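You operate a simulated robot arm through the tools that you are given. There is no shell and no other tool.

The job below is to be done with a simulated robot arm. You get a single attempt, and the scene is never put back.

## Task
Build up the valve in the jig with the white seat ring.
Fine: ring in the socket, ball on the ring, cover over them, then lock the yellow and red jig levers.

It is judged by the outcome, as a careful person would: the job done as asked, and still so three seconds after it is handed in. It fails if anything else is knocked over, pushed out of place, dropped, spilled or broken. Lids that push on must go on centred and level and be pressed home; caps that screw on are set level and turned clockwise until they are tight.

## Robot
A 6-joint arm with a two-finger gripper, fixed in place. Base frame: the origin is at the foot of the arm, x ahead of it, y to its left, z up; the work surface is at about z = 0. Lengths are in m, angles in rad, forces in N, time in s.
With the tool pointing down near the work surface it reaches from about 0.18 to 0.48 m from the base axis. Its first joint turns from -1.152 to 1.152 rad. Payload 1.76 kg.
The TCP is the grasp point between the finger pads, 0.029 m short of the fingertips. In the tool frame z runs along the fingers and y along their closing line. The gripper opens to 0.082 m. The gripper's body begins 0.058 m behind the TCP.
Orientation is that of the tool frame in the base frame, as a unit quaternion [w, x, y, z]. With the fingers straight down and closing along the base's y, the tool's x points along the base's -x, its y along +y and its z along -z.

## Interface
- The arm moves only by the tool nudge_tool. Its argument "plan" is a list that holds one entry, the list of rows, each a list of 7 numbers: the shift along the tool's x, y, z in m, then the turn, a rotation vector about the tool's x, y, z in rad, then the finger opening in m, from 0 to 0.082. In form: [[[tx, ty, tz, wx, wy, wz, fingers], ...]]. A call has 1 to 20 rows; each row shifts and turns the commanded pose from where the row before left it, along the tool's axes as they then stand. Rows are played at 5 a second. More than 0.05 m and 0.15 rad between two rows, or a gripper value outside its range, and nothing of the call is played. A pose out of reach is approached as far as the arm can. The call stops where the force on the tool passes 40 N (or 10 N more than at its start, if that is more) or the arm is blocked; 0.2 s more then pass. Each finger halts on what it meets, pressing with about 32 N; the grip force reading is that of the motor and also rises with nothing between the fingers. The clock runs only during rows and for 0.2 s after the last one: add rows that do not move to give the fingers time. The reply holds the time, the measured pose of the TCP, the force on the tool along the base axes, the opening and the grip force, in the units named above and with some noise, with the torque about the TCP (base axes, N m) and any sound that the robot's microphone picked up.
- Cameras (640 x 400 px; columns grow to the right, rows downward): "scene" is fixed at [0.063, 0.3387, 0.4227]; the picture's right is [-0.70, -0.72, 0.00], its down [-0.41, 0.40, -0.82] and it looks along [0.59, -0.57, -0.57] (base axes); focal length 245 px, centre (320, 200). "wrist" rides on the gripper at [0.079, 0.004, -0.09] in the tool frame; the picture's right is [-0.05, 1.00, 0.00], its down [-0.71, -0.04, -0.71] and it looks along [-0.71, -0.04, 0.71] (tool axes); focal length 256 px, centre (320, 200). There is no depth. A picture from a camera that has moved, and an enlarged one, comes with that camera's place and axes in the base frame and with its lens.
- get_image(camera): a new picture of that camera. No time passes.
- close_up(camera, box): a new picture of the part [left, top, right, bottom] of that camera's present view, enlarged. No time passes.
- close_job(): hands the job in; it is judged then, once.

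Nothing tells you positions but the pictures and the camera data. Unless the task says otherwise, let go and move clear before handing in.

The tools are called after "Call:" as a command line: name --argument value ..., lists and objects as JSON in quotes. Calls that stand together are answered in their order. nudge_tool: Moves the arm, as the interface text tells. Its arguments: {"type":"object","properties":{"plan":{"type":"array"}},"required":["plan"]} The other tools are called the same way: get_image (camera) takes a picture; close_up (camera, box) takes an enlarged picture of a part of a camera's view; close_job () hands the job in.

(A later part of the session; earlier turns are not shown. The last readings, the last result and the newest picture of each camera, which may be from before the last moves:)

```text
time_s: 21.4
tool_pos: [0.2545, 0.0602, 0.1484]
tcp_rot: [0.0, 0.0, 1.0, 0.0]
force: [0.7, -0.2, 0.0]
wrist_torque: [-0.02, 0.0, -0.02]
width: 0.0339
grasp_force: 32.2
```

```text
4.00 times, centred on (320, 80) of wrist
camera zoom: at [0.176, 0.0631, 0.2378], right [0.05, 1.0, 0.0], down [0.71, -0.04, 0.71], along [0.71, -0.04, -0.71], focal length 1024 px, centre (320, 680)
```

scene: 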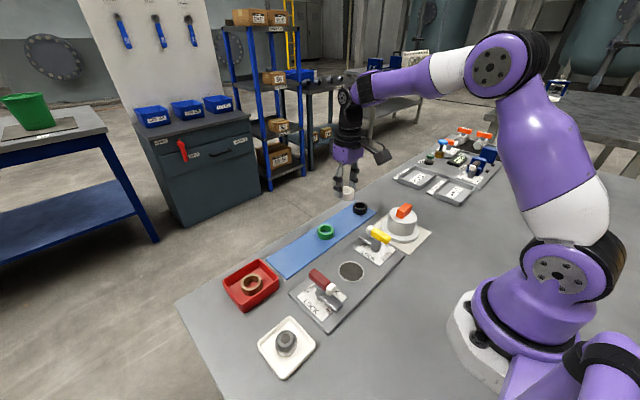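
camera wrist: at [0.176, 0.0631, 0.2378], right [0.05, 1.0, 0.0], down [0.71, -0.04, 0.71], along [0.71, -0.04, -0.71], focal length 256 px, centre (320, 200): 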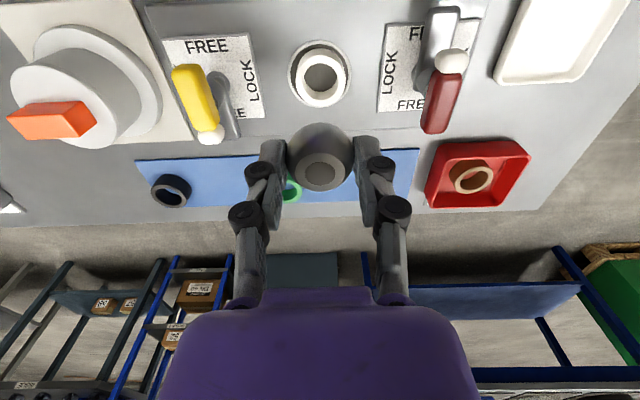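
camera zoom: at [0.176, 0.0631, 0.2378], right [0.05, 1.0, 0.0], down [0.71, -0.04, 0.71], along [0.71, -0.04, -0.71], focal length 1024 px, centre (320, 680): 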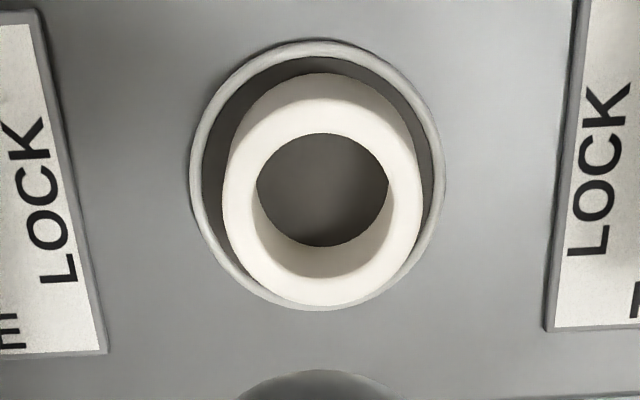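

Call:
nudge_tool --plan '[[[0.0006, 0.0007, 0.02, 0, 0, 0, 0.03], [0, 0, 0.025, 0, 0, 0, 0.03], [0, 0, 0.02, 0, 0, 0, 0.03], [0, 0, 0.012, 0, 0, 0, 0.03], [0, 0, 0, 0, 0, 0, 0.03]]]'

Call:
close_up --camera "wrist" --box '[220, 60, 420, 200]'

Call:
close_up --camera "scene" --box '[300, 210, 400, 300]'

```text
time_s: 22.6
tool_pos: [0.2567, 0.0613, 0.0694]
tcp_rot: [0.001, 0.0, 1.0, -0.001]
force: [-0.5, -0.1, -0.1]
wrist_torque: [0.02, 0.0, -0.03]
width: 0.0342
grasp_force: 31.9
```

```text
2.86 times, centred on (320, 130) of wrist
camera zoom: at [0.1769, 0.0631, 0.1593], right [0.05, 1.0, 0.0], down [0.71, -0.04, 0.71], along [0.71, -0.04, -0.71], focal length 731 px, centre (320, 400)
```

zoom: 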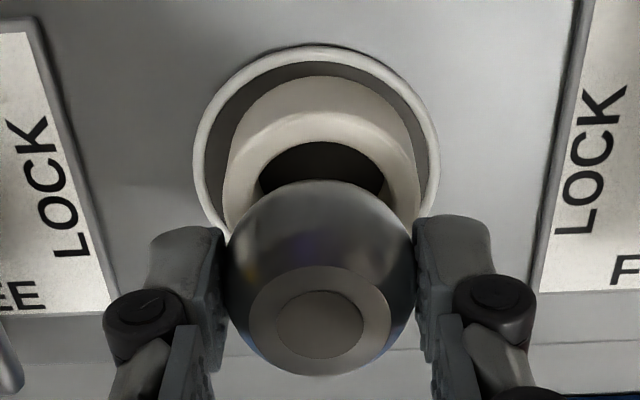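

```text
4.44 times, centred on (350, 255) of scene
camera zoom: at [0.063, 0.3387, 0.4227], right [-0.7, -0.72, 0.0], down [-0.41, 0.4, -0.82], along [0.59, -0.57, -0.57], focal length 1089 px, centre (187, -44)
```

zoom: 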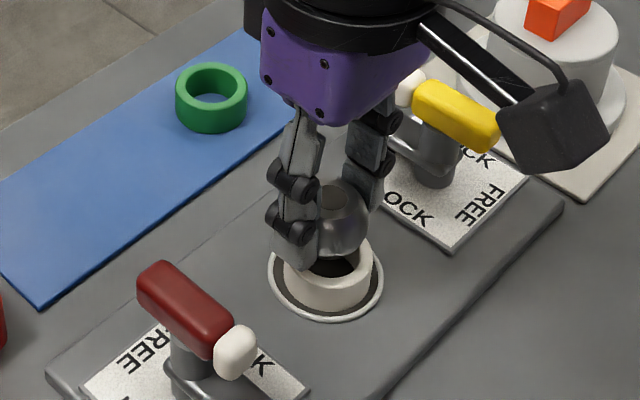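

Call:
nudge_tool --plan '[[[0.0015, 0.0006, 0, 0, 0, 0, 0.03], [0, 0, 0.003, 0, 0, 0, 0.03], [0, 0, 0.003, 0, 0, 0, 0.03], [0, 0, 0.001, 0, 0, 0, 0.03], [0, 0, 0, 0, 0, 0, 0.03]]]'

Call:
close_up --camera "wrist" --box '[220, 60, 420, 200]'

Call:
close_up --camera "scene" --box '[300, 210, 400, 300]'

```text
time_s: 23.8
tool_pos: [0.253, 0.0613, 0.065]
tcp_rot: [0.0, -0.001, 1.0, -0.001]
force: [-0.3, 0.0, -1.0]
wrist_torque: [0.01, 0.0, 0.01]
width: 0.0345
grasp_force: 32.2
```

```text
2.86 times, centred on (320, 130) of wrist
camera zoom: at [0.1749, 0.0642, 0.154], right [0.05, 1.0, 0.0], down [0.71, -0.04, 0.71], along [0.71, -0.04, -0.71], focal length 731 px, centre (320, 400)
```

zoom: 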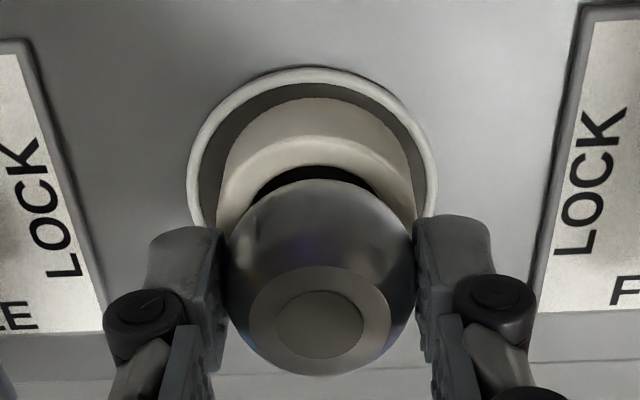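

```text
4.44 times, centred on (350, 255) of scene
camera zoom: at [0.063, 0.3387, 0.4227], right [-0.7, -0.72, 0.0], down [-0.41, 0.4, -0.82], along [0.59, -0.57, -0.57], focal length 1089 px, centre (187, -44)
```

zoom: 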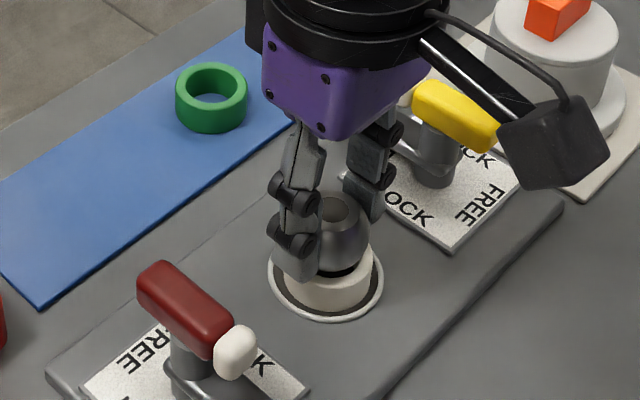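

Call:
nudge_tool --plan '[[[-0.0003, -0.0006, 0.001, 0, 0, 0, 0.03], [0, 0, 0.001, 0, 0, 0, 0.03], [0, 0, 0.001, 0, 0, 0, 0.03], [0, 0, 0, 0, 0, 0, 0.03]]]'

Call:
close_up --camera "wrist" --box '[220, 60, 420, 200]'

```text
time_s: 24.8
tool_pos: [0.2537, 0.0616, 0.0615]
tcp_rot: [0.001, 0.0, 1.0, -0.001]
force: [-0.6, 0.0, -1.2]
wrist_torque: [0.02, -0.01, 0.0]
width: 0.0341
grasp_force: 32.1
```

```text
2.86 times, centred on (320, 130) of wrist
camera zoom: at [0.1754, 0.0636, 0.1503], right [0.05, 1.0, 0.0], down [0.71, -0.04, 0.71], along [0.71, -0.04, -0.71], focal length 731 px, centre (320, 400)
```

zoom: 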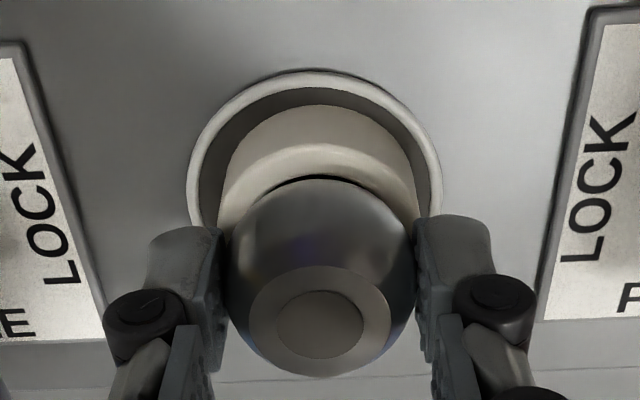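

Call:
nudge_tool --plan '[[[0, 0, 0.001, 0, 0, 0, 0.03], [0, 0, 0.001, 0, 0, 0, 0.03], [0, 0, 0, 0, 0, 0, 0.03]]]'

```text
time_s: 25.6
tool_pos: [0.2553, 0.0612, 0.0605]
tcp_rot: [0.0, 0.0, 1.0, 0.0]
force: [-0.3, -0.2, 2.3]
wrist_torque: [0.02, -0.04, 0.03]
width: 0.0341
grasp_force: 32.1
```

Call:
nudge_tool --plan '[[[0, 0, 0.001, 0, 0, 0, 0.03], [0, 0, 0, 0, 0, 0, 0.03]]]'

Call:
close_up --camera "wrist" --box '[220, 60, 420, 200]'

Call:
close_up --camera "scene" --box '[300, 210, 400, 300]'

```text
time_s: 26.2
tool_pos: [0.2547, 0.0615, 0.0589]
tcp_rot: [0.0, 0.0, 1.0, -0.001]
force: [-2.0, -2.3, 18.0]
wrist_torque: [-0.06, 0.01, 0.0]
width: 0.0343
grasp_force: 31.9
```

```text
2.86 times, centred on (320, 130) of wrist
camera zoom: at [0.1762, 0.0636, 0.1478], right [0.05, 1.0, 0.0], down [0.7, -0.04, 0.71], along [0.71, -0.04, -0.71], focal length 731 px, centre (320, 400)
```

zoom: 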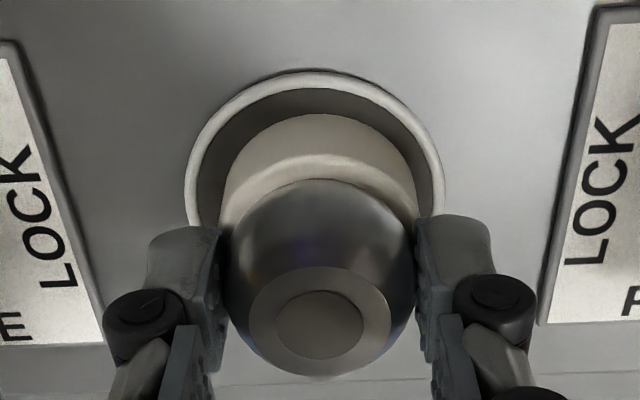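

```text
4.44 times, centred on (350, 255) of scene
camera zoom: at [0.0629, 0.3387, 0.4227], right [-0.7, -0.72, 0.0], down [-0.41, 0.4, -0.82], along [0.59, -0.57, -0.57], focal length 1089 px, centre (187, -44)
```

zoom: 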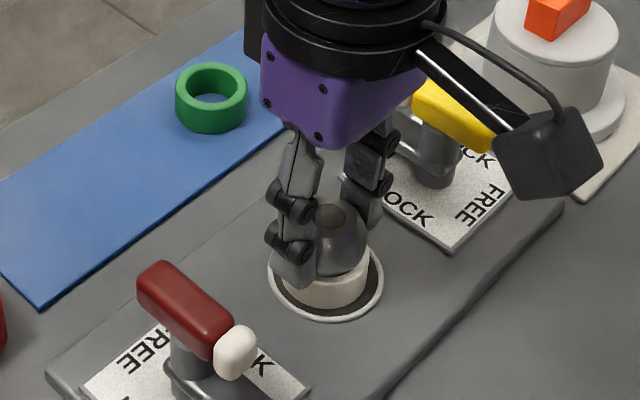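

The ball is seated in the ring (18 N contact). I release and rise straight up.

Call:
nudge_tool --plan '[[[0, 0, -0.0005, 0, 0, 0, 0.033], [0, 0, 0, 0, 0, 0, 0.037], [0, 0, 0, 0, 0, 0, 0.043], [0, 0, 0, 0, 0, 0, 0.05], [0, 0, 0, 0, 0, 0, 0.056], [0, 0, -0.01, 0, 0, 0, 0.056], [0, 0, -0.03, 0, 0, 0, 0.056], [0, 0, -0.04, 0, 0, 0, 0.056], [0, 0, -0.03, 0, 0, 0, 0.056], [0, 0, 0, 0, 0, 0, 0.056]]]'

Call:
get_image --camera "wrist"

Call:
close_up --camera "wrist" --box '[260, 30, 380, 120]'

Call:
close_up --camera "scene" --box '[290, 190, 440, 310]'

```text
time_s: 28.4
tool_pos: [0.2538, 0.0616, 0.1697]
tcp_rot: [0.001, 0.0, 1.0, -0.001]
force: [0.0, 0.7, -0.3]
wrist_torque: [0.02, -0.01, 0.05]
width: 0.0562
grasp_force: 0.1
```

```text
taken
camera wrist: at [0.1748, 0.0639, 0.258], right [0.05, 1.0, 0.0], down [0.71, -0.04, 0.71], along [0.71, -0.04, -0.71], focal length 256 px, centre (320, 200)
```

wrist: 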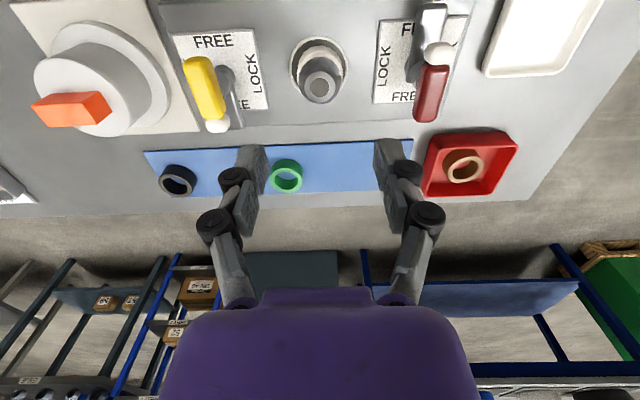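

```text
4.44 times, centred on (320, 75) of wrist
camera zoom: at [0.1748, 0.0639, 0.258], right [0.05, 1.0, 0.0], down [0.71, -0.04, 0.71], along [0.71, -0.04, -0.71], focal length 1138 px, centre (320, 756)
```

zoom: 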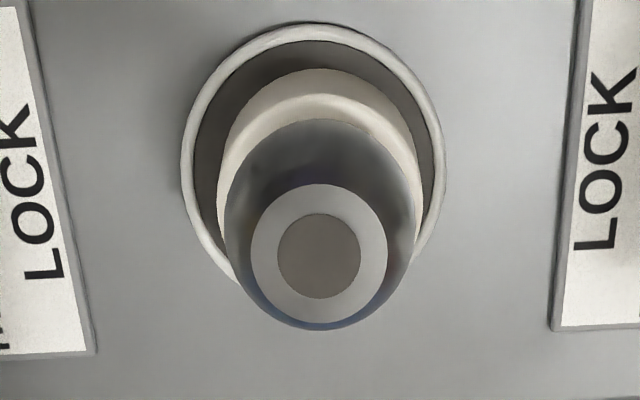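

```text
3.33 times, centred on (365, 250) of scene
camera zoom: at [0.063, 0.3387, 0.4227], right [-0.7, -0.72, 0.0], down [-0.41, 0.4, -0.82], along [0.59, -0.57, -0.57], focal length 816 px, centre (170, 33)
```

zoom: 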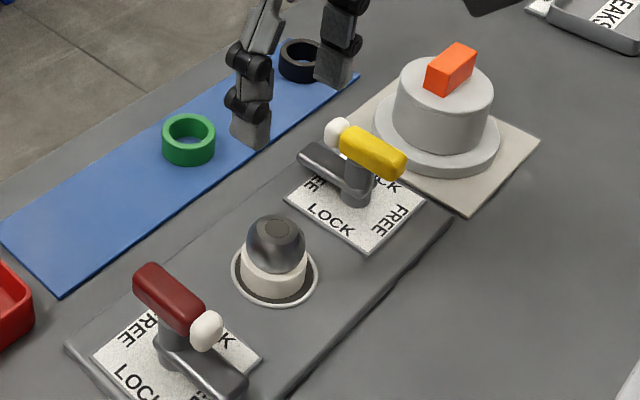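

The ball sits upright on the ring in the socket. Now I go above the cover near (0.258, -0.130) to see its orange handle.

Call:
nudge_tool --plan '[[[0, -0.032, 0, 0, 0, 0, 0.056], [0, -0.032, 0, 0, 0, 0, 0.056], [0, -0.032, 0, 0, 0, 0, 0.056], [0, -0.032, 0, 0, 0, 0, 0.056], [0, -0.032, 0, 0, 0, 0, 0.056], [0, -0.03, 0, 0, 0, 0, 0.056], [0, 0, 0, 0, 0, 0, 0.056]]]'

Call:
get_image --camera "wrist"

Call:
close_up --camera "wrist" --box '[230, 0, 430, 150]'

Call:
close_up --camera "scene" --box '[350, 180, 440, 260]'

```text
time_s: 30.0
tool_pos: [0.2552, -0.1284, 0.1684]
tcp_rot: [0.0, -0.001, 1.0, -0.001]
force: [-0.6, -0.1, -0.8]
wrist_torque: [0.01, 0.0, 0.01]
width: 0.0561
grasp_force: 0.0
```

```text
taken
camera wrist: at [0.176, -0.1256, 0.2578], right [0.05, 1.0, 0.0], down [0.71, -0.04, 0.71], along [0.71, -0.04, -0.71], focal length 256 px, centre (320, 200)
```

wrist: 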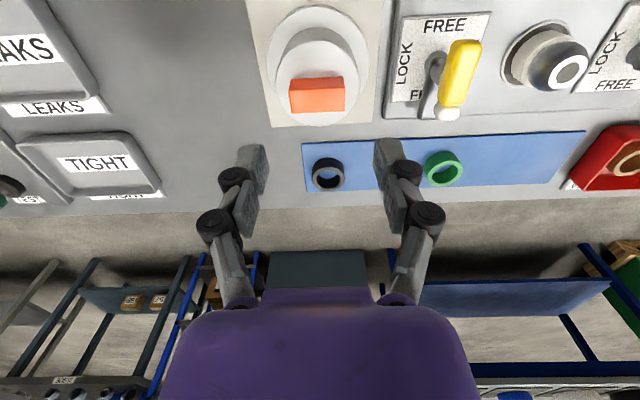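

```text
2.67 times, centred on (330, 75) of wrist
camera zoom: at [0.176, -0.1256, 0.2578], right [0.05, 1.0, 0.0], down [0.71, -0.04, 0.71], along [0.71, -0.04, -0.71], focal length 683 px, centre (293, 533)
```

zoom: 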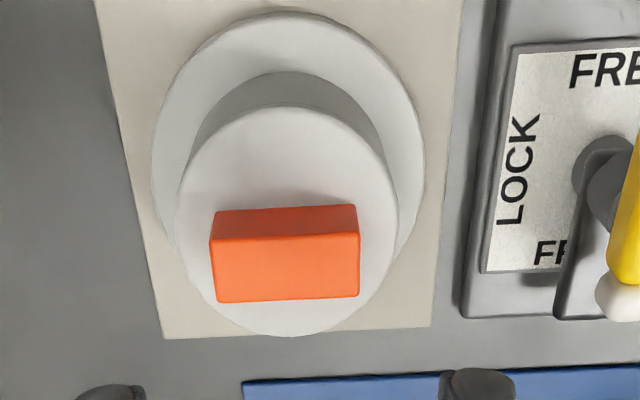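

```text
5.00 times, centred on (395, 220) of scene
camera zoom: at [0.063, 0.3387, 0.4227], right [-0.7, -0.72, 0.0], down [-0.41, 0.4, -0.82], along [0.59, -0.57, -0.57], focal length 1225 px, centre (-55, 100)
```

zoom: 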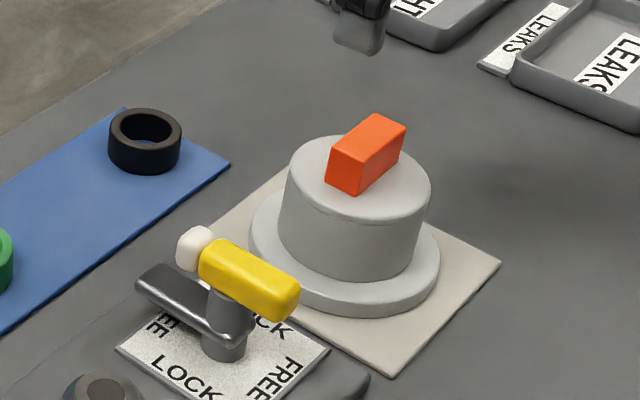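

The cover's handle is about 17 x 40 x 24 mm, long along y, centred near (0.257, -0.131), top about z 0.076. I'll grip its ends with the fingers closing along y; first lowering partway to verify.

Call:
nudge_tool --plan '[[[-0.0021, -0.0015, 0.02, 0, 0, 0, 0.056], [0, 0, 0.025, 0, 0, 0, 0.056], [0, 0, 0.01, 0, 0, 0, 0.056], [0, 0, 0, 0, 0, 0, 0.056]]]'

Call:
close_up --camera "wrist" --box '[200, 50, 440, 210]'

Call:
close_up --camera "scene" --box '[350, 160, 450, 250]'

```text
time_s: 31.0
tool_pos: [0.2582, -0.1307, 0.1133]
tcp_rot: [0.0, 0.0, 1.0, -0.001]
force: [-0.5, 0.3, -0.2]
wrist_torque: [0.0, -0.02, 0.02]
width: 0.0562
grasp_force: 0.1
```

```text
2.50 times, centred on (320, 130) of wrist
camera zoom: at [0.1788, -0.1278, 0.2026], right [0.05, 1.0, 0.0], down [0.71, -0.04, 0.71], along [0.71, -0.04, -0.71], focal length 640 px, centre (320, 375)
```

zoom: 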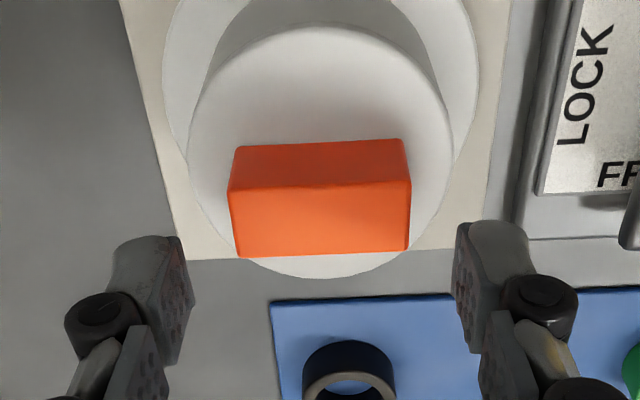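

```text
4.44 times, centred on (400, 205) of scene
camera zoom: at [0.063, 0.3387, 0.4227], right [-0.7, -0.72, 0.0], down [-0.41, 0.4, -0.82], along [0.59, -0.57, -0.57], focal length 1089 px, centre (-36, 178)
```

zoom: 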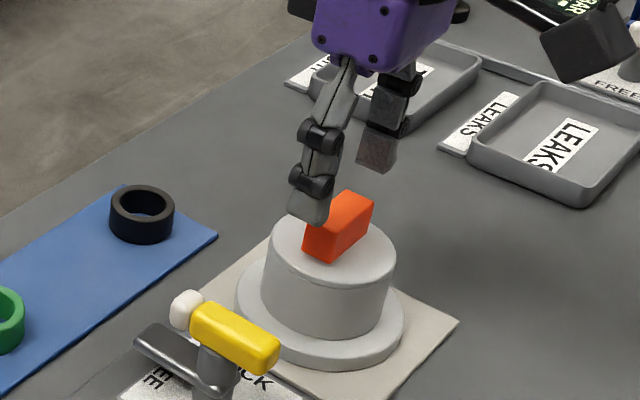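

Call:
nudge_tool --plan '[[[0, 0, 0.012, 0, 0, 0, 0.056], [0, 0, 0.01, 0, 0, 0, 0.056], [0, 0, 0.0055, 0, 0, 0, 0.056], [0, 0, 0, 0, 0, 0, 0.056]]]'

Call:
close_up --camera "wrist" --box '[200, 50, 440, 210]'

Call:
close_up --camera "scene" --box '[350, 160, 450, 250]'

```text
time_s: 32.0
tool_pos: [0.2562, -0.1307, 0.0865]
tcp_rot: [0.0, 0.0, 1.0, 0.0]
force: [-0.3, -0.4, 0.8]
wrist_torque: [0.01, 0.02, -0.01]
width: 0.0562
grasp_force: 0.2
```

```text
2.50 times, centred on (320, 130) of wrist
camera zoom: at [0.1781, -0.1282, 0.1754], right [0.05, 1.0, 0.0], down [0.71, -0.04, 0.71], along [0.71, -0.04, -0.71], focal length 640 px, centre (320, 375)
```

zoom: 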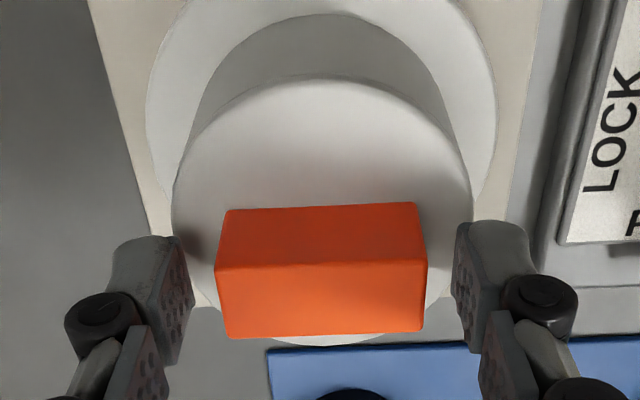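

```text
4.44 times, centred on (400, 205) of scene
camera zoom: at [0.063, 0.3387, 0.4227], right [-0.7, -0.72, 0.0], down [-0.41, 0.4, -0.82], along [0.59, -0.57, -0.57], focal length 1089 px, centre (-36, 178)
```

zoom: 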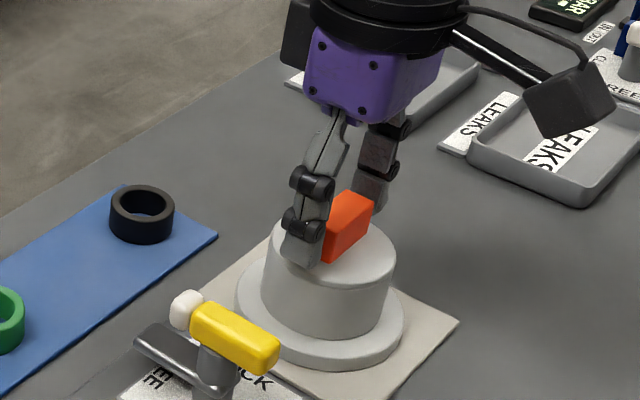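

Aligned. I close on the handle and lift slightly, then to travel height.

Call:
nudge_tool --plan '[[[0, 0, 0, 0, 0, 0, 0.048], [0, 0, 0, 0, 0, 0, 0.042], [0, 0, 0, 0, 0, 0, 0.036], [0, 0, 0, 0, 0, 0, 0.034], [0, 0, 0, 0, 0, 0, 0.034], [0, 0, -0.005, 0, 0, 0, 0.034], [0, 0, -0.01, 0, 0, 0, 0.034], [0, 0, 0, 0, 0, 0, 0.034]]]'

Call:
get_image --camera "wrist"

Call:
close_up --camera "scene" --box '[350, 160, 450, 250]'

```text
time_s: 33.8
tool_pos: [0.2557, -0.1309, 0.1014]
tcp_rot: [0.0, 0.0, 1.0, 0.0]
force: [-0.5, -0.4, -1.2]
wrist_torque: [0.03, 0.0, 0.0]
width: 0.0392
grasp_force: 31.5
```

```text
taken
camera wrist: at [0.1773, -0.128, 0.1908], right [0.05, 1.0, 0.0], down [0.71, -0.04, 0.71], along [0.71, -0.04, -0.71], focal length 256 px, centre (320, 200)
```

wrist: 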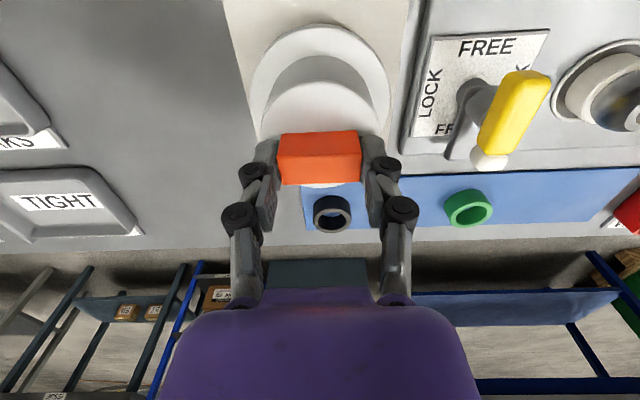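

```text
4.44 times, centred on (400, 205) of scene
camera zoom: at [0.063, 0.3387, 0.4227], right [-0.7, -0.72, 0.0], down [-0.41, 0.4, -0.82], along [0.59, -0.57, -0.57], focal length 1089 px, centre (-36, 178)
```

zoom: 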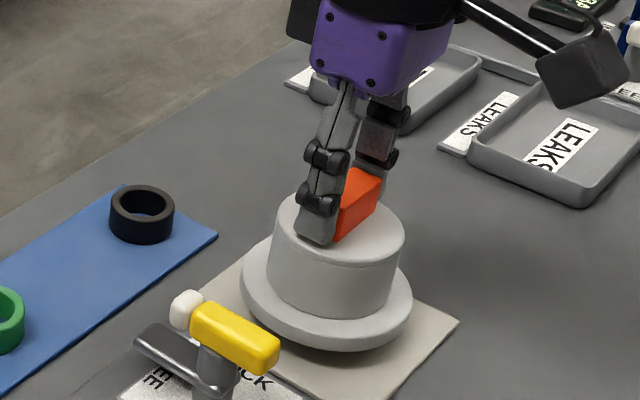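

The cover is gripped and lifted level. I raise it clear of the levers and carry it over the socket.

Call:
nudge_tool --plan '[[[0, 0, -0.025, 0, 0, 0, 0.034], [0, 0, -0.03, 0, 0, 0, 0.034], [0, 0, -0.03, 0, 0, 0, 0.034], [0, 0.025, 0, 0, 0, 0, 0.034], [0, 0.028, 0, 0, 0, 0, 0.034], [0, 0.028, 0, 0, 0, 0, 0.034], [0, 0.028, 0, 0, 0, 0, 0.034], [0, 0.028, 0, 0, 0, 0, 0.034], [0, 0.028, 0, 0, 0, 0, 0.034], [0, 0.025, 0, 0, 0, 0, 0.034], [0, 0, 0, 0, 0, 0, 0.034], [0, 0, 0, 0, 0, 0, 0.034]]]'

Call:
get_image --camera "wrist"

Call:
close_up --camera "wrist" --box '[220, 20, 420, 200]'

Call:
close_up --camera "scene" --box '[280, 150, 430, 310]'

```text
time_s: 36.4
tool_pos: [0.2558, 0.061, 0.1863]
tcp_rot: [0.0, 0.0, 1.0, -0.001]
force: [0.0, 0.3, -1.5]
wrist_torque: [-0.01, -0.01, -0.01]
width: 0.0392
grasp_force: 32.0
```

```text
taken
camera wrist: at [0.1782, 0.0636, 0.2761], right [0.05, 1.0, 0.0], down [0.71, -0.04, 0.71], along [0.71, -0.04, -0.71], focal length 256 px, centre (320, 200)
```

wrist: 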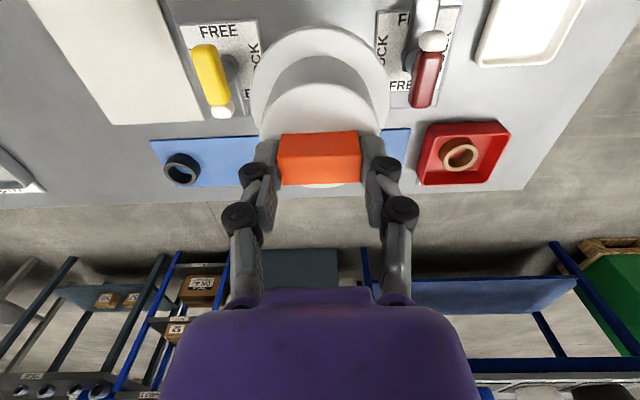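

```text
2.22 times, centred on (320, 110) of wrist
camera zoom: at [0.1782, 0.0636, 0.2761], right [0.05, 1.0, 0.0], down [0.71, -0.04, 0.71], along [0.71, -0.04, -0.71], focal length 569 px, centre (320, 400)
```

zoom: 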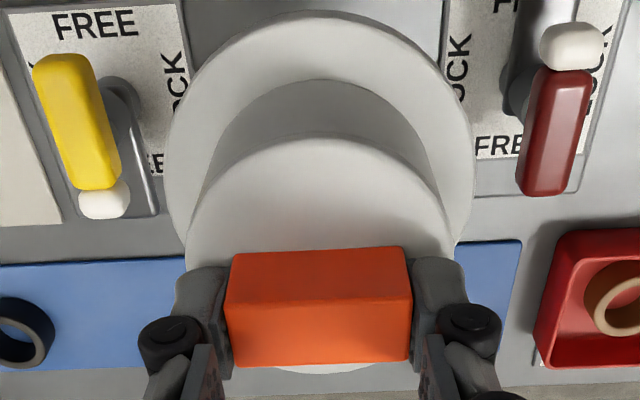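

```text
2.50 times, centred on (355, 230) of scene
camera zoom: at [0.063, 0.3387, 0.4227], right [-0.7, -0.72, 0.0], down [-0.41, 0.4, -0.82], along [0.59, -0.57, -0.57], focal length 612 px, centre (232, 125)
```

zoom: 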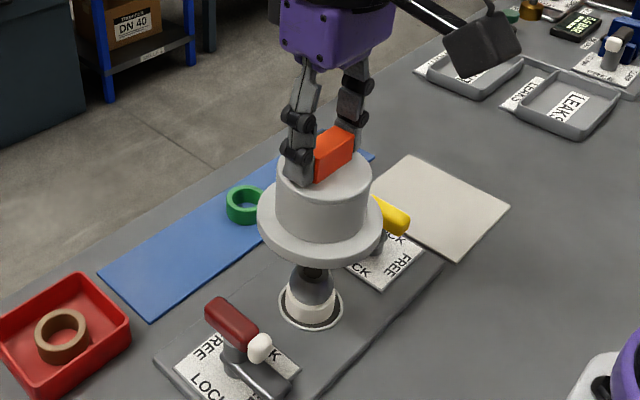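

Call:
nudge_tool --plan '[[[0.001, -0.0007, 0.01, 0, 0, 0, 0.034], [0, 0, 0.015, 0, 0, 0, 0.034], [0, 0, 0.015, 0, 0, 0, 0.034], [0, 0, 0, 0, 0, 0, 0.034], [0, 0, 0, 0, 0, 0, 0.034]]]'

Call:
close_up --camera "wrist" --box '[160, 0, 480, 200]'

Call:
close_up --camera "scene" --box '[290, 180, 420, 310]'

```text
time_s: 37.6
tool_pos: [0.2551, 0.0602, 0.1472]
tcp_rot: [0.0, 0.001, 1.0, -0.001]
force: [0.1, 0.5, -1.2]
wrist_torque: [-0.03, 0.0, -0.03]
width: 0.0389
grasp_force: 32.1
```

```text
2.00 times, centred on (320, 100) of wrist
camera zoom: at [0.1763, 0.0617, 0.2357], right [0.05, 1.0, 0.0], down [0.71, -0.04, 0.71], along [0.71, -0.04, -0.71], focal length 512 px, centre (320, 400)
```

zoom: 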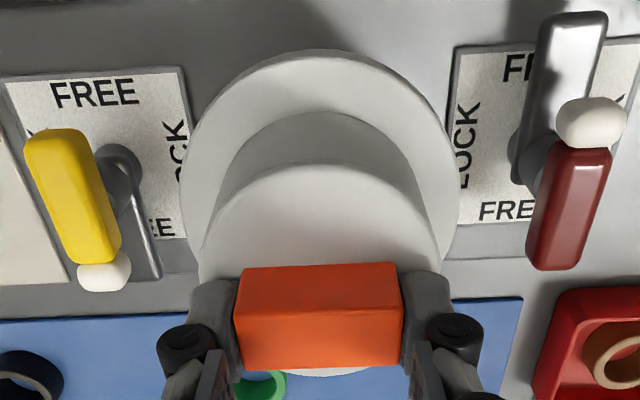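

```text
3.08 times, centred on (355, 245) of scene
camera zoom: at [0.063, 0.3387, 0.4227], right [-0.7, -0.72, 0.0], down [-0.41, 0.4, -0.82], along [0.59, -0.57, -0.57], focal length 754 px, centre (212, 62)
```

zoom: 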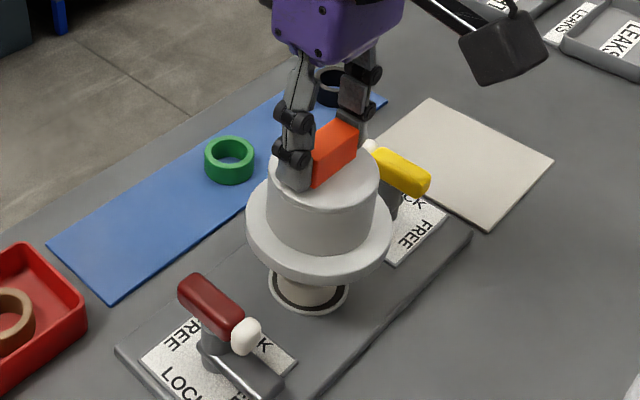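

Call:
nudge_tool --plan '[[[-0.0009, 0.0012, 0, 0, 0, 0, 0.034], [0, 0, 0.006, 0, 0, 0, 0.034], [0, 0, 0.006, 0, 0, 0, 0.034], [0, 0, 0.006, 0, 0, 0, 0.034], [0, 0, 0.006, 0, 0, 0, 0.034], [0, 0, 0, 0, 0, 0, 0.034], [0, 0, 0, 0, 0, 0, 0.034]]]'

Call:
close_up --camera "wrist" --box '[160, 0, 480, 200]'

Call:
close_up --camera "scene" --box '[290, 180, 420, 310]'

```text
time_s: 39.2
tool_pos: [0.2564, 0.0601, 0.1231]
tcp_rot: [0.0, 0.0, 1.0, -0.001]
force: [-0.1, 0.1, -0.8]
wrist_torque: [0.02, 0.02, 0.02]
width: 0.0391
grasp_force: 31.6
```

```text
2.00 times, centred on (320, 100) of wrist
camera zoom: at [0.177, 0.0626, 0.2121], right [0.05, 1.0, 0.0], down [0.71, -0.04, 0.71], along [0.71, -0.04, -0.71], focal length 512 px, centre (320, 400)
```

zoom: 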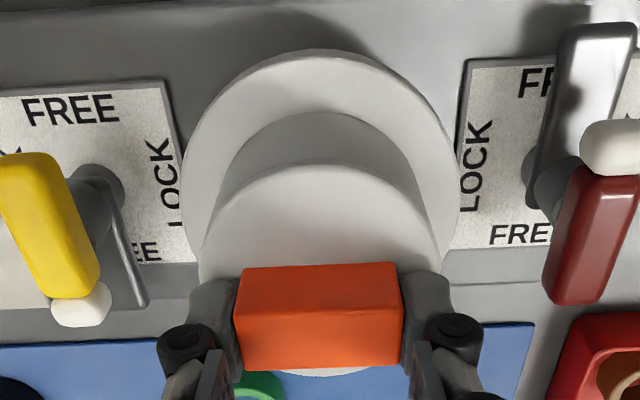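

```text
3.08 times, centred on (355, 245) of scene
camera zoom: at [0.063, 0.3387, 0.4227], right [-0.7, -0.72, 0.0], down [-0.41, 0.4, -0.82], along [0.59, -0.57, -0.57], focal length 754 px, centre (212, 62)
```

zoom: 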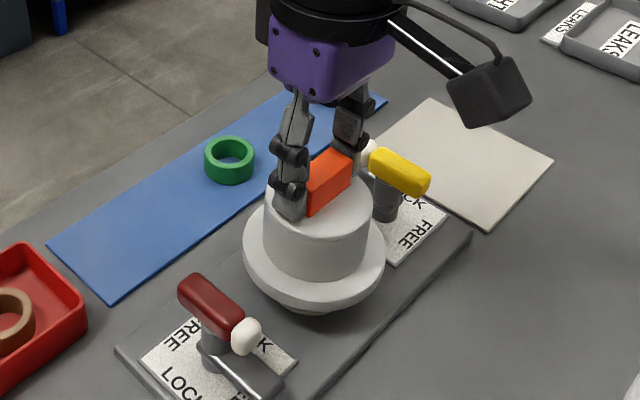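

Cover is descending cleanly over the ball with no contact. Continuing slowly.

Call:
nudge_tool --plan '[[[-0.0002, 0.0002, 0.005, 0, 0, 0, 0.034], [0, 0, 0.005, 0, 0, 0, 0.034], [0, 0, 0.005, 0, 0, 0, 0.034], [0, 0, 0.004, 0, 0, 0, 0.034], [0, 0, 0.003, 0, 0, 0, 0.034], [0, 0, 0, 0, 0, 0, 0.034], [0, 0, 0, 0, 0, 0, 0.034]]]'

Call:
close_up --camera "wrist" --box '[160, 0, 480, 200]'

Call:
close_up --camera "scene" --box '[290, 190, 420, 310]'

```text
time_s: 40.8
tool_pos: [0.2564, 0.0614, 0.1013]
tcp_rot: [0.0, 0.0, 1.0, -0.001]
force: [0.6, 0.3, -0.9]
wrist_torque: [-0.02, -0.01, -0.03]
width: 0.0393
grasp_force: 31.8
```

```text
2.00 times, centred on (320, 100) of wrist
camera zoom: at [0.1776, 0.0629, 0.1901], right [0.05, 1.0, 0.0], down [0.71, -0.04, 0.71], along [0.71, -0.04, -0.71], focal length 512 px, centre (320, 400)
```

zoom: 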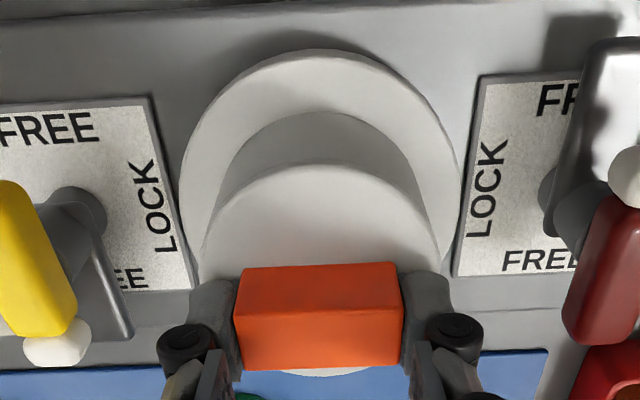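

```text
3.33 times, centred on (355, 250) of scene
camera zoom: at [0.063, 0.3387, 0.4227], right [-0.7, -0.72, 0.0], down [-0.41, 0.4, -0.82], along [0.59, -0.57, -0.57], focal length 816 px, centre (203, 33)
```

zoom: 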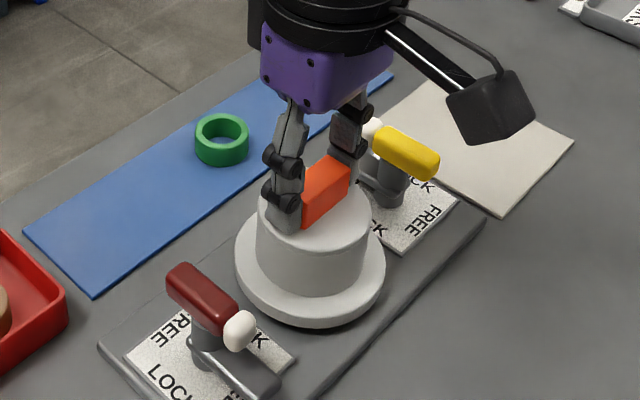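

Call:
nudge_tool --plan '[[[0.0003, 0, 0.002, 0, 0, 0, 0.034], [0, 0, 0.002, 0, 0, 0, 0.034], [0, 0, 0.0015, 0, 0, 0, 0.034], [0, 0, 0, 0, 0, 0, 0.034]]]'

```text
time_s: 41.8
tool_pos: [0.2566, 0.0608, 0.0962]
tcp_rot: [0.0, -0.001, 1.0, 0.0]
force: [-0.4, -0.6, -0.9]
wrist_torque: [0.0, 0.01, -0.03]
width: 0.0391
grasp_force: 32.1
```

Call:
nudge_tool --plan '[[[0, 0, 0.0015, 0, 0, 0, 0.034], [0, 0, 0.0015, 0, 0, 0, 0.034], [0, 0, 0, 0, 0, 0, 0.034]]]'

Call:
close_up --camera "scene" --box '[310, 220, 400, 300]'

Call:
close_up --camera "wrist" --box '[160, 0, 480, 200]'

```text
time_s: 42.6
tool_pos: [0.2557, 0.0606, 0.0926]
tcp_rot: [0.0, 0.0, 1.0, -0.001]
force: [0.0, -0.1, 0.2]
wrist_torque: [0.09, 0.0, 0.0]
width: 0.0391
grasp_force: 32.4
```

```text
5.00 times, centred on (355, 260) of scene
camera zoom: at [0.063, 0.3387, 0.4227], right [-0.7, -0.72, 0.0], down [-0.41, 0.4, -0.82], along [0.59, -0.57, -0.57], focal length 1225 px, centre (145, -100)
```

zoom: 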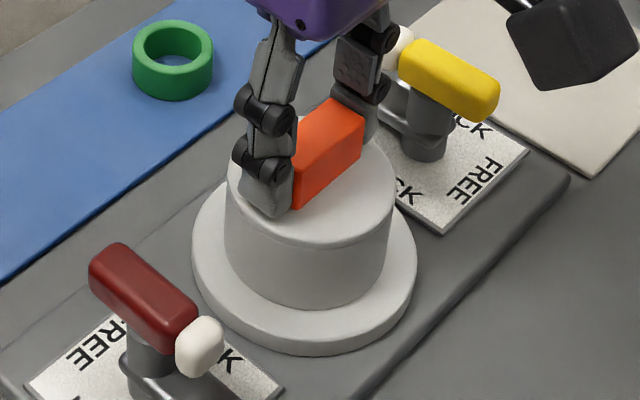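

```text
2.00 times, centred on (320, 100) of wrist
camera zoom: at [0.177, 0.0626, 0.1817], right [0.05, 1.0, 0.0], down [0.71, -0.04, 0.71], along [0.71, -0.04, -0.71], focal length 512 px, centre (320, 400)
```

zoom: 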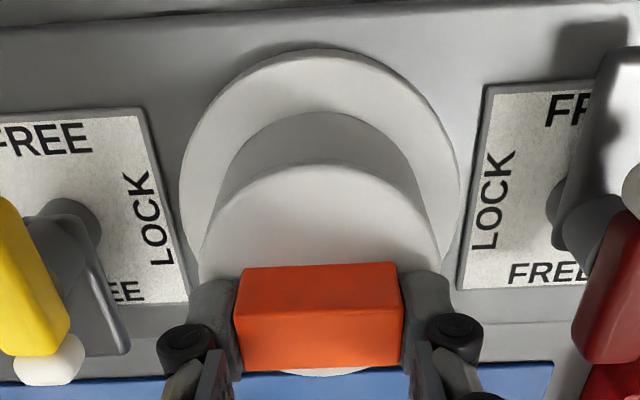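

Call:
nudge_tool --plan '[[[0, 0, 0.001, 0, 0, 0, 0.034], [0, 0, 0, 0, 0, 0, 0.034]]]'

Call:
close_up --camera "scene" --box '[310, 220, 400, 300]'

```text
time_s: 43.2
tool_pos: [0.2563, 0.0608, 0.0913]
tcp_rot: [0.001, 0.0, 1.0, -0.001]
force: [-8.3, -4.3, 27.6]
wrist_torque: [-0.13, 0.26, 0.02]
width: 0.0396
grasp_force: 32.0
```

```text
5.00 times, centred on (355, 260) of scene
camera zoom: at [0.0629, 0.3387, 0.4227], right [-0.7, -0.72, 0.0], down [-0.41, 0.4, -0.82], along [0.59, -0.57, -0.57], focal length 1225 px, centre (145, -100)
```

zoom: 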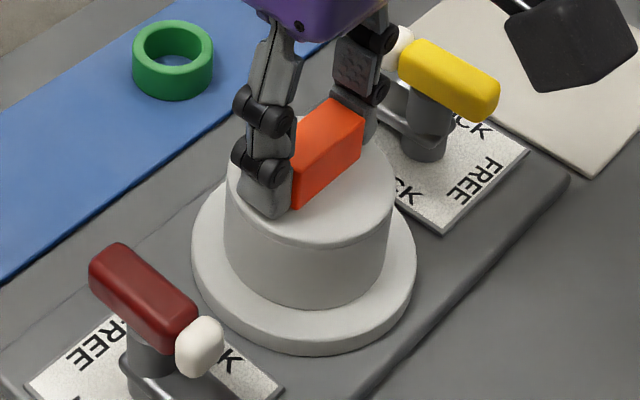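

The cover flange is down on the plate, level, with firm contact (28 N). I press a touch more, then release and look.

Call:
nudge_tool --plan '[[[0, 0, 0.0004, 0, 0, 0, 0.034], [0, 0, 0, 0, 0, 0, 0.034], [0, 0, -0.0012, 0, 0, 0, 0.034], [0, 0, 0, 0, 0, 0, 0.04], [0, 0, 0, 0, 0, 0, 0.046], [0, 0, 0, 0, 0, 0, 0.052], [0, 0, 0, 0, 0, 0, 0.056]]]'

Call:
close_up --camera "scene" --box '[310, 220, 400, 300]'

Call:
close_up --camera "wrist" --box '[160, 0, 480, 200]'

```text
time_s: 44.8
tool_pos: [0.2561, 0.0611, 0.0918]
tcp_rot: [0.0, 0.0, 1.0, 0.0]
force: [-0.1, -0.2, -1.2]
wrist_torque: [-0.02, 0.03, 0.02]
width: 0.0559
grasp_force: 0.0
```

```text
5.00 times, centred on (355, 260) of scene
camera zoom: at [0.063, 0.3387, 0.4227], right [-0.7, -0.72, 0.0], down [-0.41, 0.4, -0.82], along [0.59, -0.57, -0.57], focal length 1225 px, centre (145, -100)
```

zoom: 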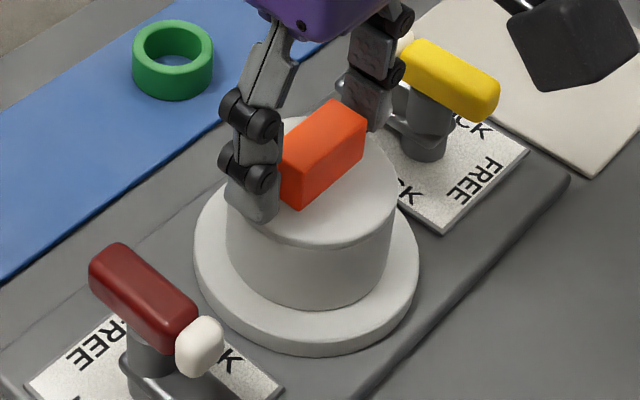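

```text
2.00 times, centred on (320, 100) of wrist
camera zoom: at [0.1768, 0.0623, 0.1812], right [0.05, 1.0, 0.0], down [0.71, -0.04, 0.71], along [0.71, -0.04, -0.71], focal length 512 px, centre (320, 400)
```

zoom: 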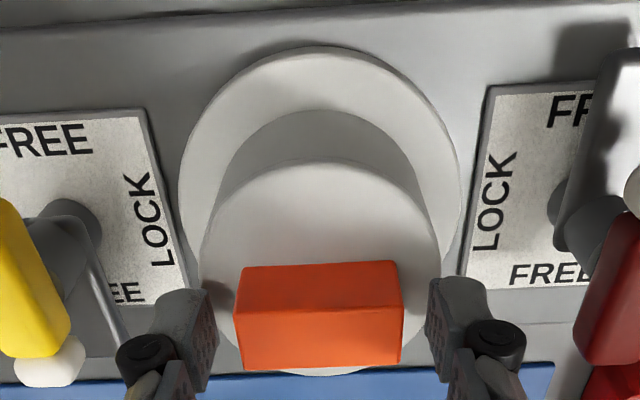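

Call:
nudge_tool --plan '[[[0, 0, -0.02, 0, 0, 0, 0.056], [0, 0, -0.03, 0, 0, 0, 0.056], [0, 0, -0.03, 0, 0, 0, 0.056], [0, -0.03, 0, 0, 0, 0, 0.056], [0, -0.03, 0, 0, 0, 0, 0.05], [0, -0.029, 0, 0, 0, 0, 0.04], [0, 0, 0, 0, 0, 0, 0.036]]]'

Call:
get_image --camera "wrist"

Call:
close_up --camera "wrist" --box '[250, 10, 450, 140]'

Call:
close_up --camera "scene" --box '[290, 200, 420, 330]'

```text
time_s: 46.4
tool_pos: [0.2552, -0.0296, 0.1744]
tcp_rot: [0.0, 0.0, 1.0, -0.001]
force: [-0.4, -0.5, -0.1]
wrist_torque: [0.04, -0.05, 0.02]
width: 0.0364
grasp_force: 0.0
```

```text
taken
camera wrist: at [0.1765, -0.0283, 0.2631], right [0.05, 1.0, 0.0], down [0.71, -0.04, 0.71], along [0.71, -0.04, -0.71], focal length 256 px, centre (320, 200)
```

wrist: 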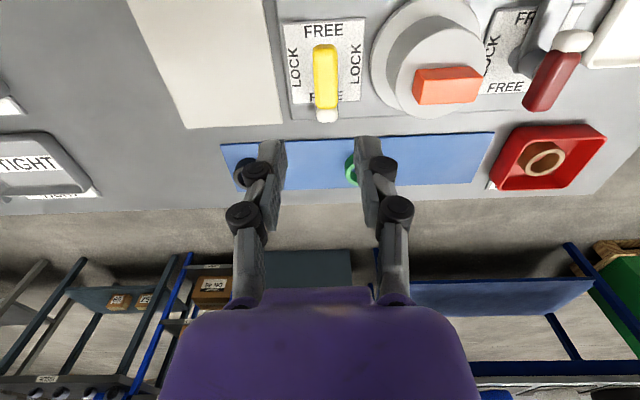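

```text
3.08 times, centred on (350, 75) of wrist
camera zoom: at [0.1765, -0.0283, 0.2631], right [0.05, 1.0, 0.0], down [0.71, -0.04, 0.71], along [0.71, -0.04, -0.71], focal length 788 px, centre (228, 585)
```

zoom: 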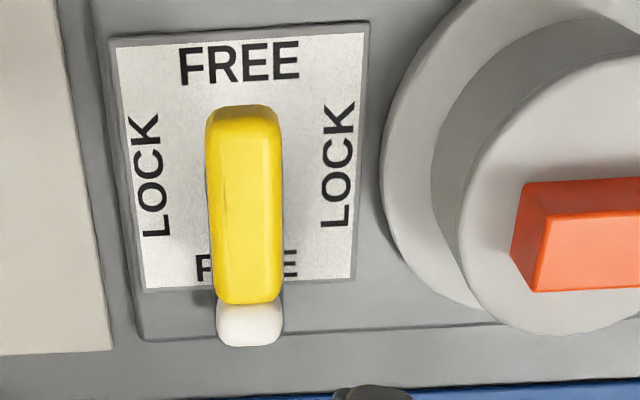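

```text
3.08 times, centred on (355, 265) of scene
camera zoom: at [0.063, 0.3387, 0.4227], right [-0.7, -0.72, 0.0], down [-0.41, 0.4, -0.82], along [0.59, -0.57, -0.57], focal length 754 px, centre (212, 0)
```

zoom: 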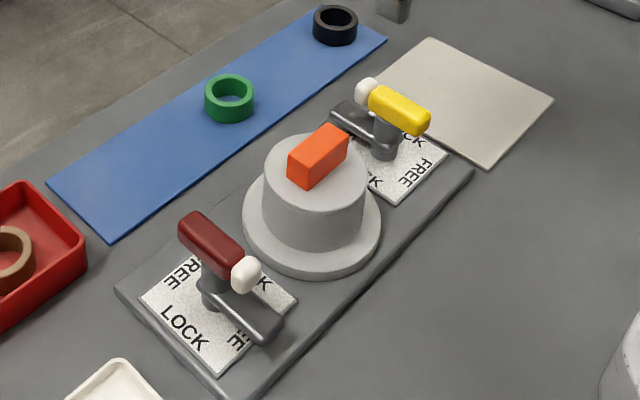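

The cover sits centred and level. Yellow lever's pivot is near (0.255, -0.028), handle lying along x at z about 0.056; I lower over its middle with the fingers straddling it.

Call:
nudge_tool --plan '[[[0, 0.0047, 0.015, 0, 0, 0, 0.036], [0, 0, 0.025, 0, 0, 0, 0.036], [0, 0, 0.025, 0, 0, 0, 0.036], [0, 0, 0, 0, 0, 0, 0.036], [0, 0, 0, 0, 0, 0, 0.036]]]'

Call:
close_up --camera "wrist" --box '[220, 50, 420, 200]'

Call:
close_up --camera "scene" --box '[330, 180, 430, 270]'

```text
time_s: 47.6
tool_pos: [0.2562, -0.0251, 0.1081]
tcp_rot: [0.0, -0.001, 1.0, 0.0]
force: [0.4, 0.1, 0.1]
wrist_torque: [-0.04, 0.01, 0.0]
width: 0.036
grasp_force: 0.0
```

```text
2.67 times, centred on (320, 125) of wrist
camera zoom: at [0.1768, -0.0228, 0.1972], right [0.05, 1.0, 0.0], down [0.71, -0.04, 0.71], along [0.71, -0.04, -0.71], focal length 683 px, centre (320, 400)
```

zoom: 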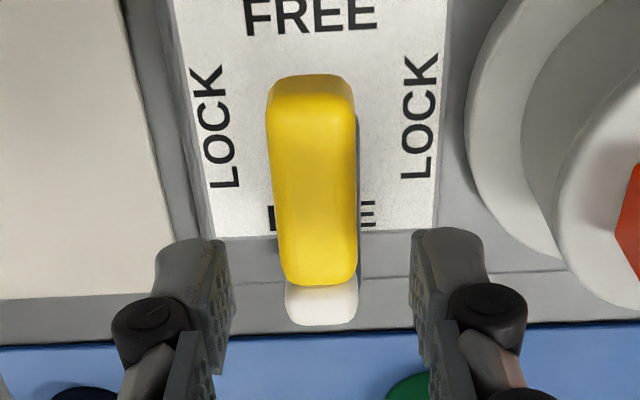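

```text
4.44 times, centred on (380, 225) of scene
camera zoom: at [0.063, 0.3387, 0.4227], right [-0.7, -0.72, 0.0], down [-0.41, 0.4, -0.82], along [0.59, -0.57, -0.57], focal length 1089 px, centre (53, 89)
```

zoom: 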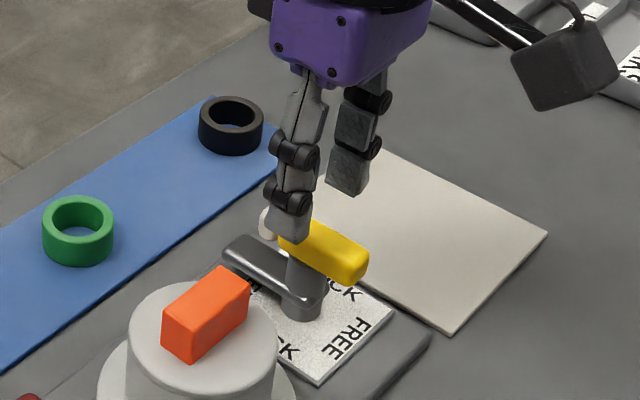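

Call:
nudge_tool --plan '[[[0, 0, 0.012, 0, 0, 0, 0.036], [0, 0, 0.01, 0, 0, 0, 0.036], [0, 0, 0.006, 0, 0, 0, 0.036], [0, 0, 0, 0, 0, 0, 0.036]]]'

Call:
close_up --camera "wrist" --box '[220, 50, 420, 200]'

Call:
close_up --camera "scene" --box '[330, 180, 430, 270]'

```text
time_s: 48.6
tool_pos: [0.2565, -0.0235, 0.0803]
tcp_rot: [0.0, 0.0, 1.0, -0.001]
force: [-0.4, -0.5, 0.6]
wrist_torque: [-0.02, -0.03, -0.01]
width: 0.0363
grasp_force: 0.0
```

```text
2.67 times, centred on (320, 125) of wrist
camera zoom: at [0.1775, -0.0217, 0.1689], right [0.05, 1.0, 0.0], down [0.71, -0.04, 0.71], along [0.71, -0.04, -0.71], focal length 683 px, centre (320, 400)
```

zoom: 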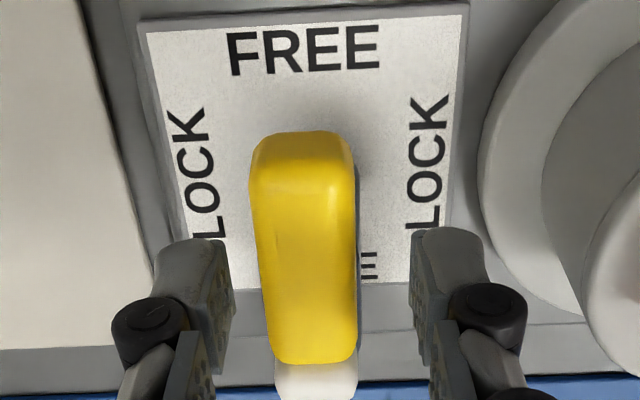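

```text
4.44 times, centred on (380, 225) of scene
camera zoom: at [0.063, 0.3387, 0.4227], right [-0.7, -0.72, 0.0], down [-0.41, 0.4, -0.82], along [0.59, -0.57, -0.57], focal length 1089 px, centre (53, 89)
```

zoom: 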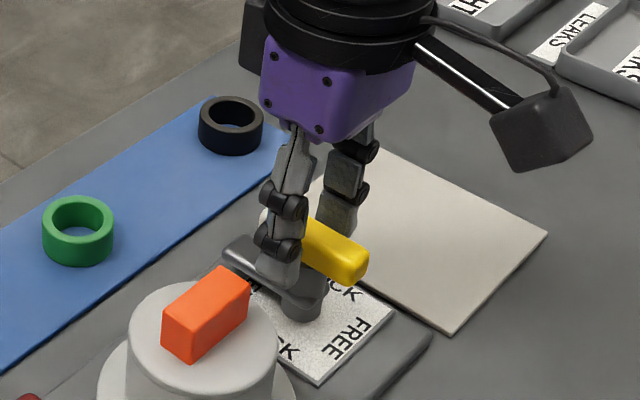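

Call:
nudge_tool --plan '[[[0, -0.0018, 0, 0, 0, 0, 0.036], [0, 0, 0, 0, 0, 0, 0.03], [0, 0, 0, 0, 0, 0, 0.024], [0, 0, 0, 0, 0, 0, 0.018], [0, 0, 0, 0, 0, 0, 0.012], [0, 0, 0, 0, 0, 0, 0.012]]]'

Call:
close_up --camera "wrist" --box '[220, 50, 420, 200]'

Call:
close_up --camera "scene" --box '[330, 180, 430, 270]'

```text
time_s: 50.0
tool_pos: [0.2568, -0.0256, 0.0796]
tcp_rot: [-0.001, 0.0, 1.0, 0.0]
force: [0.8, 3.4, -1.1]
wrist_torque: [0.08, 0.02, 0.01]
width: 0.0178
grasp_force: 36.2
```

```text
2.67 times, centred on (320, 125) of wrist
camera zoom: at [0.1775, -0.0237, 0.1684], right [0.05, 1.0, 0.0], down [0.71, -0.04, 0.71], along [0.71, -0.04, -0.71], focal length 683 px, centre (320, 400)
```

zoom: 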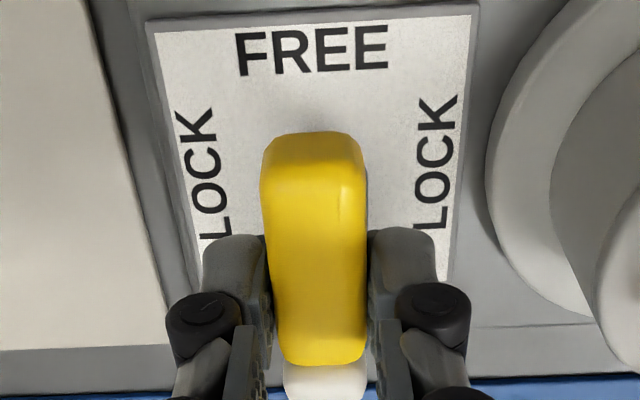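

```text
4.44 times, centred on (380, 225) of scene
camera zoom: at [0.063, 0.3387, 0.4227], right [-0.7, -0.72, 0.0], down [-0.41, 0.4, -0.82], along [0.59, -0.57, -0.57], focal length 1089 px, centre (53, 89)
```

zoom: 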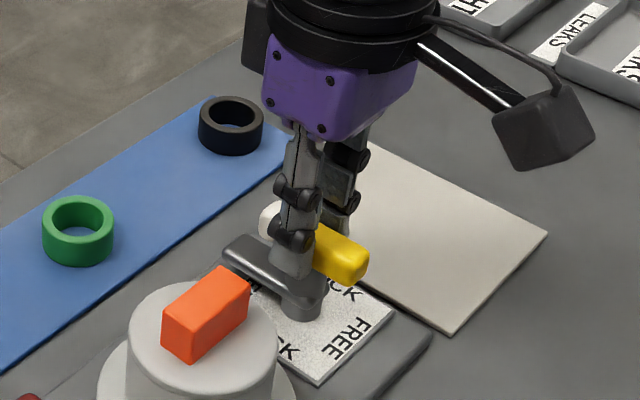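

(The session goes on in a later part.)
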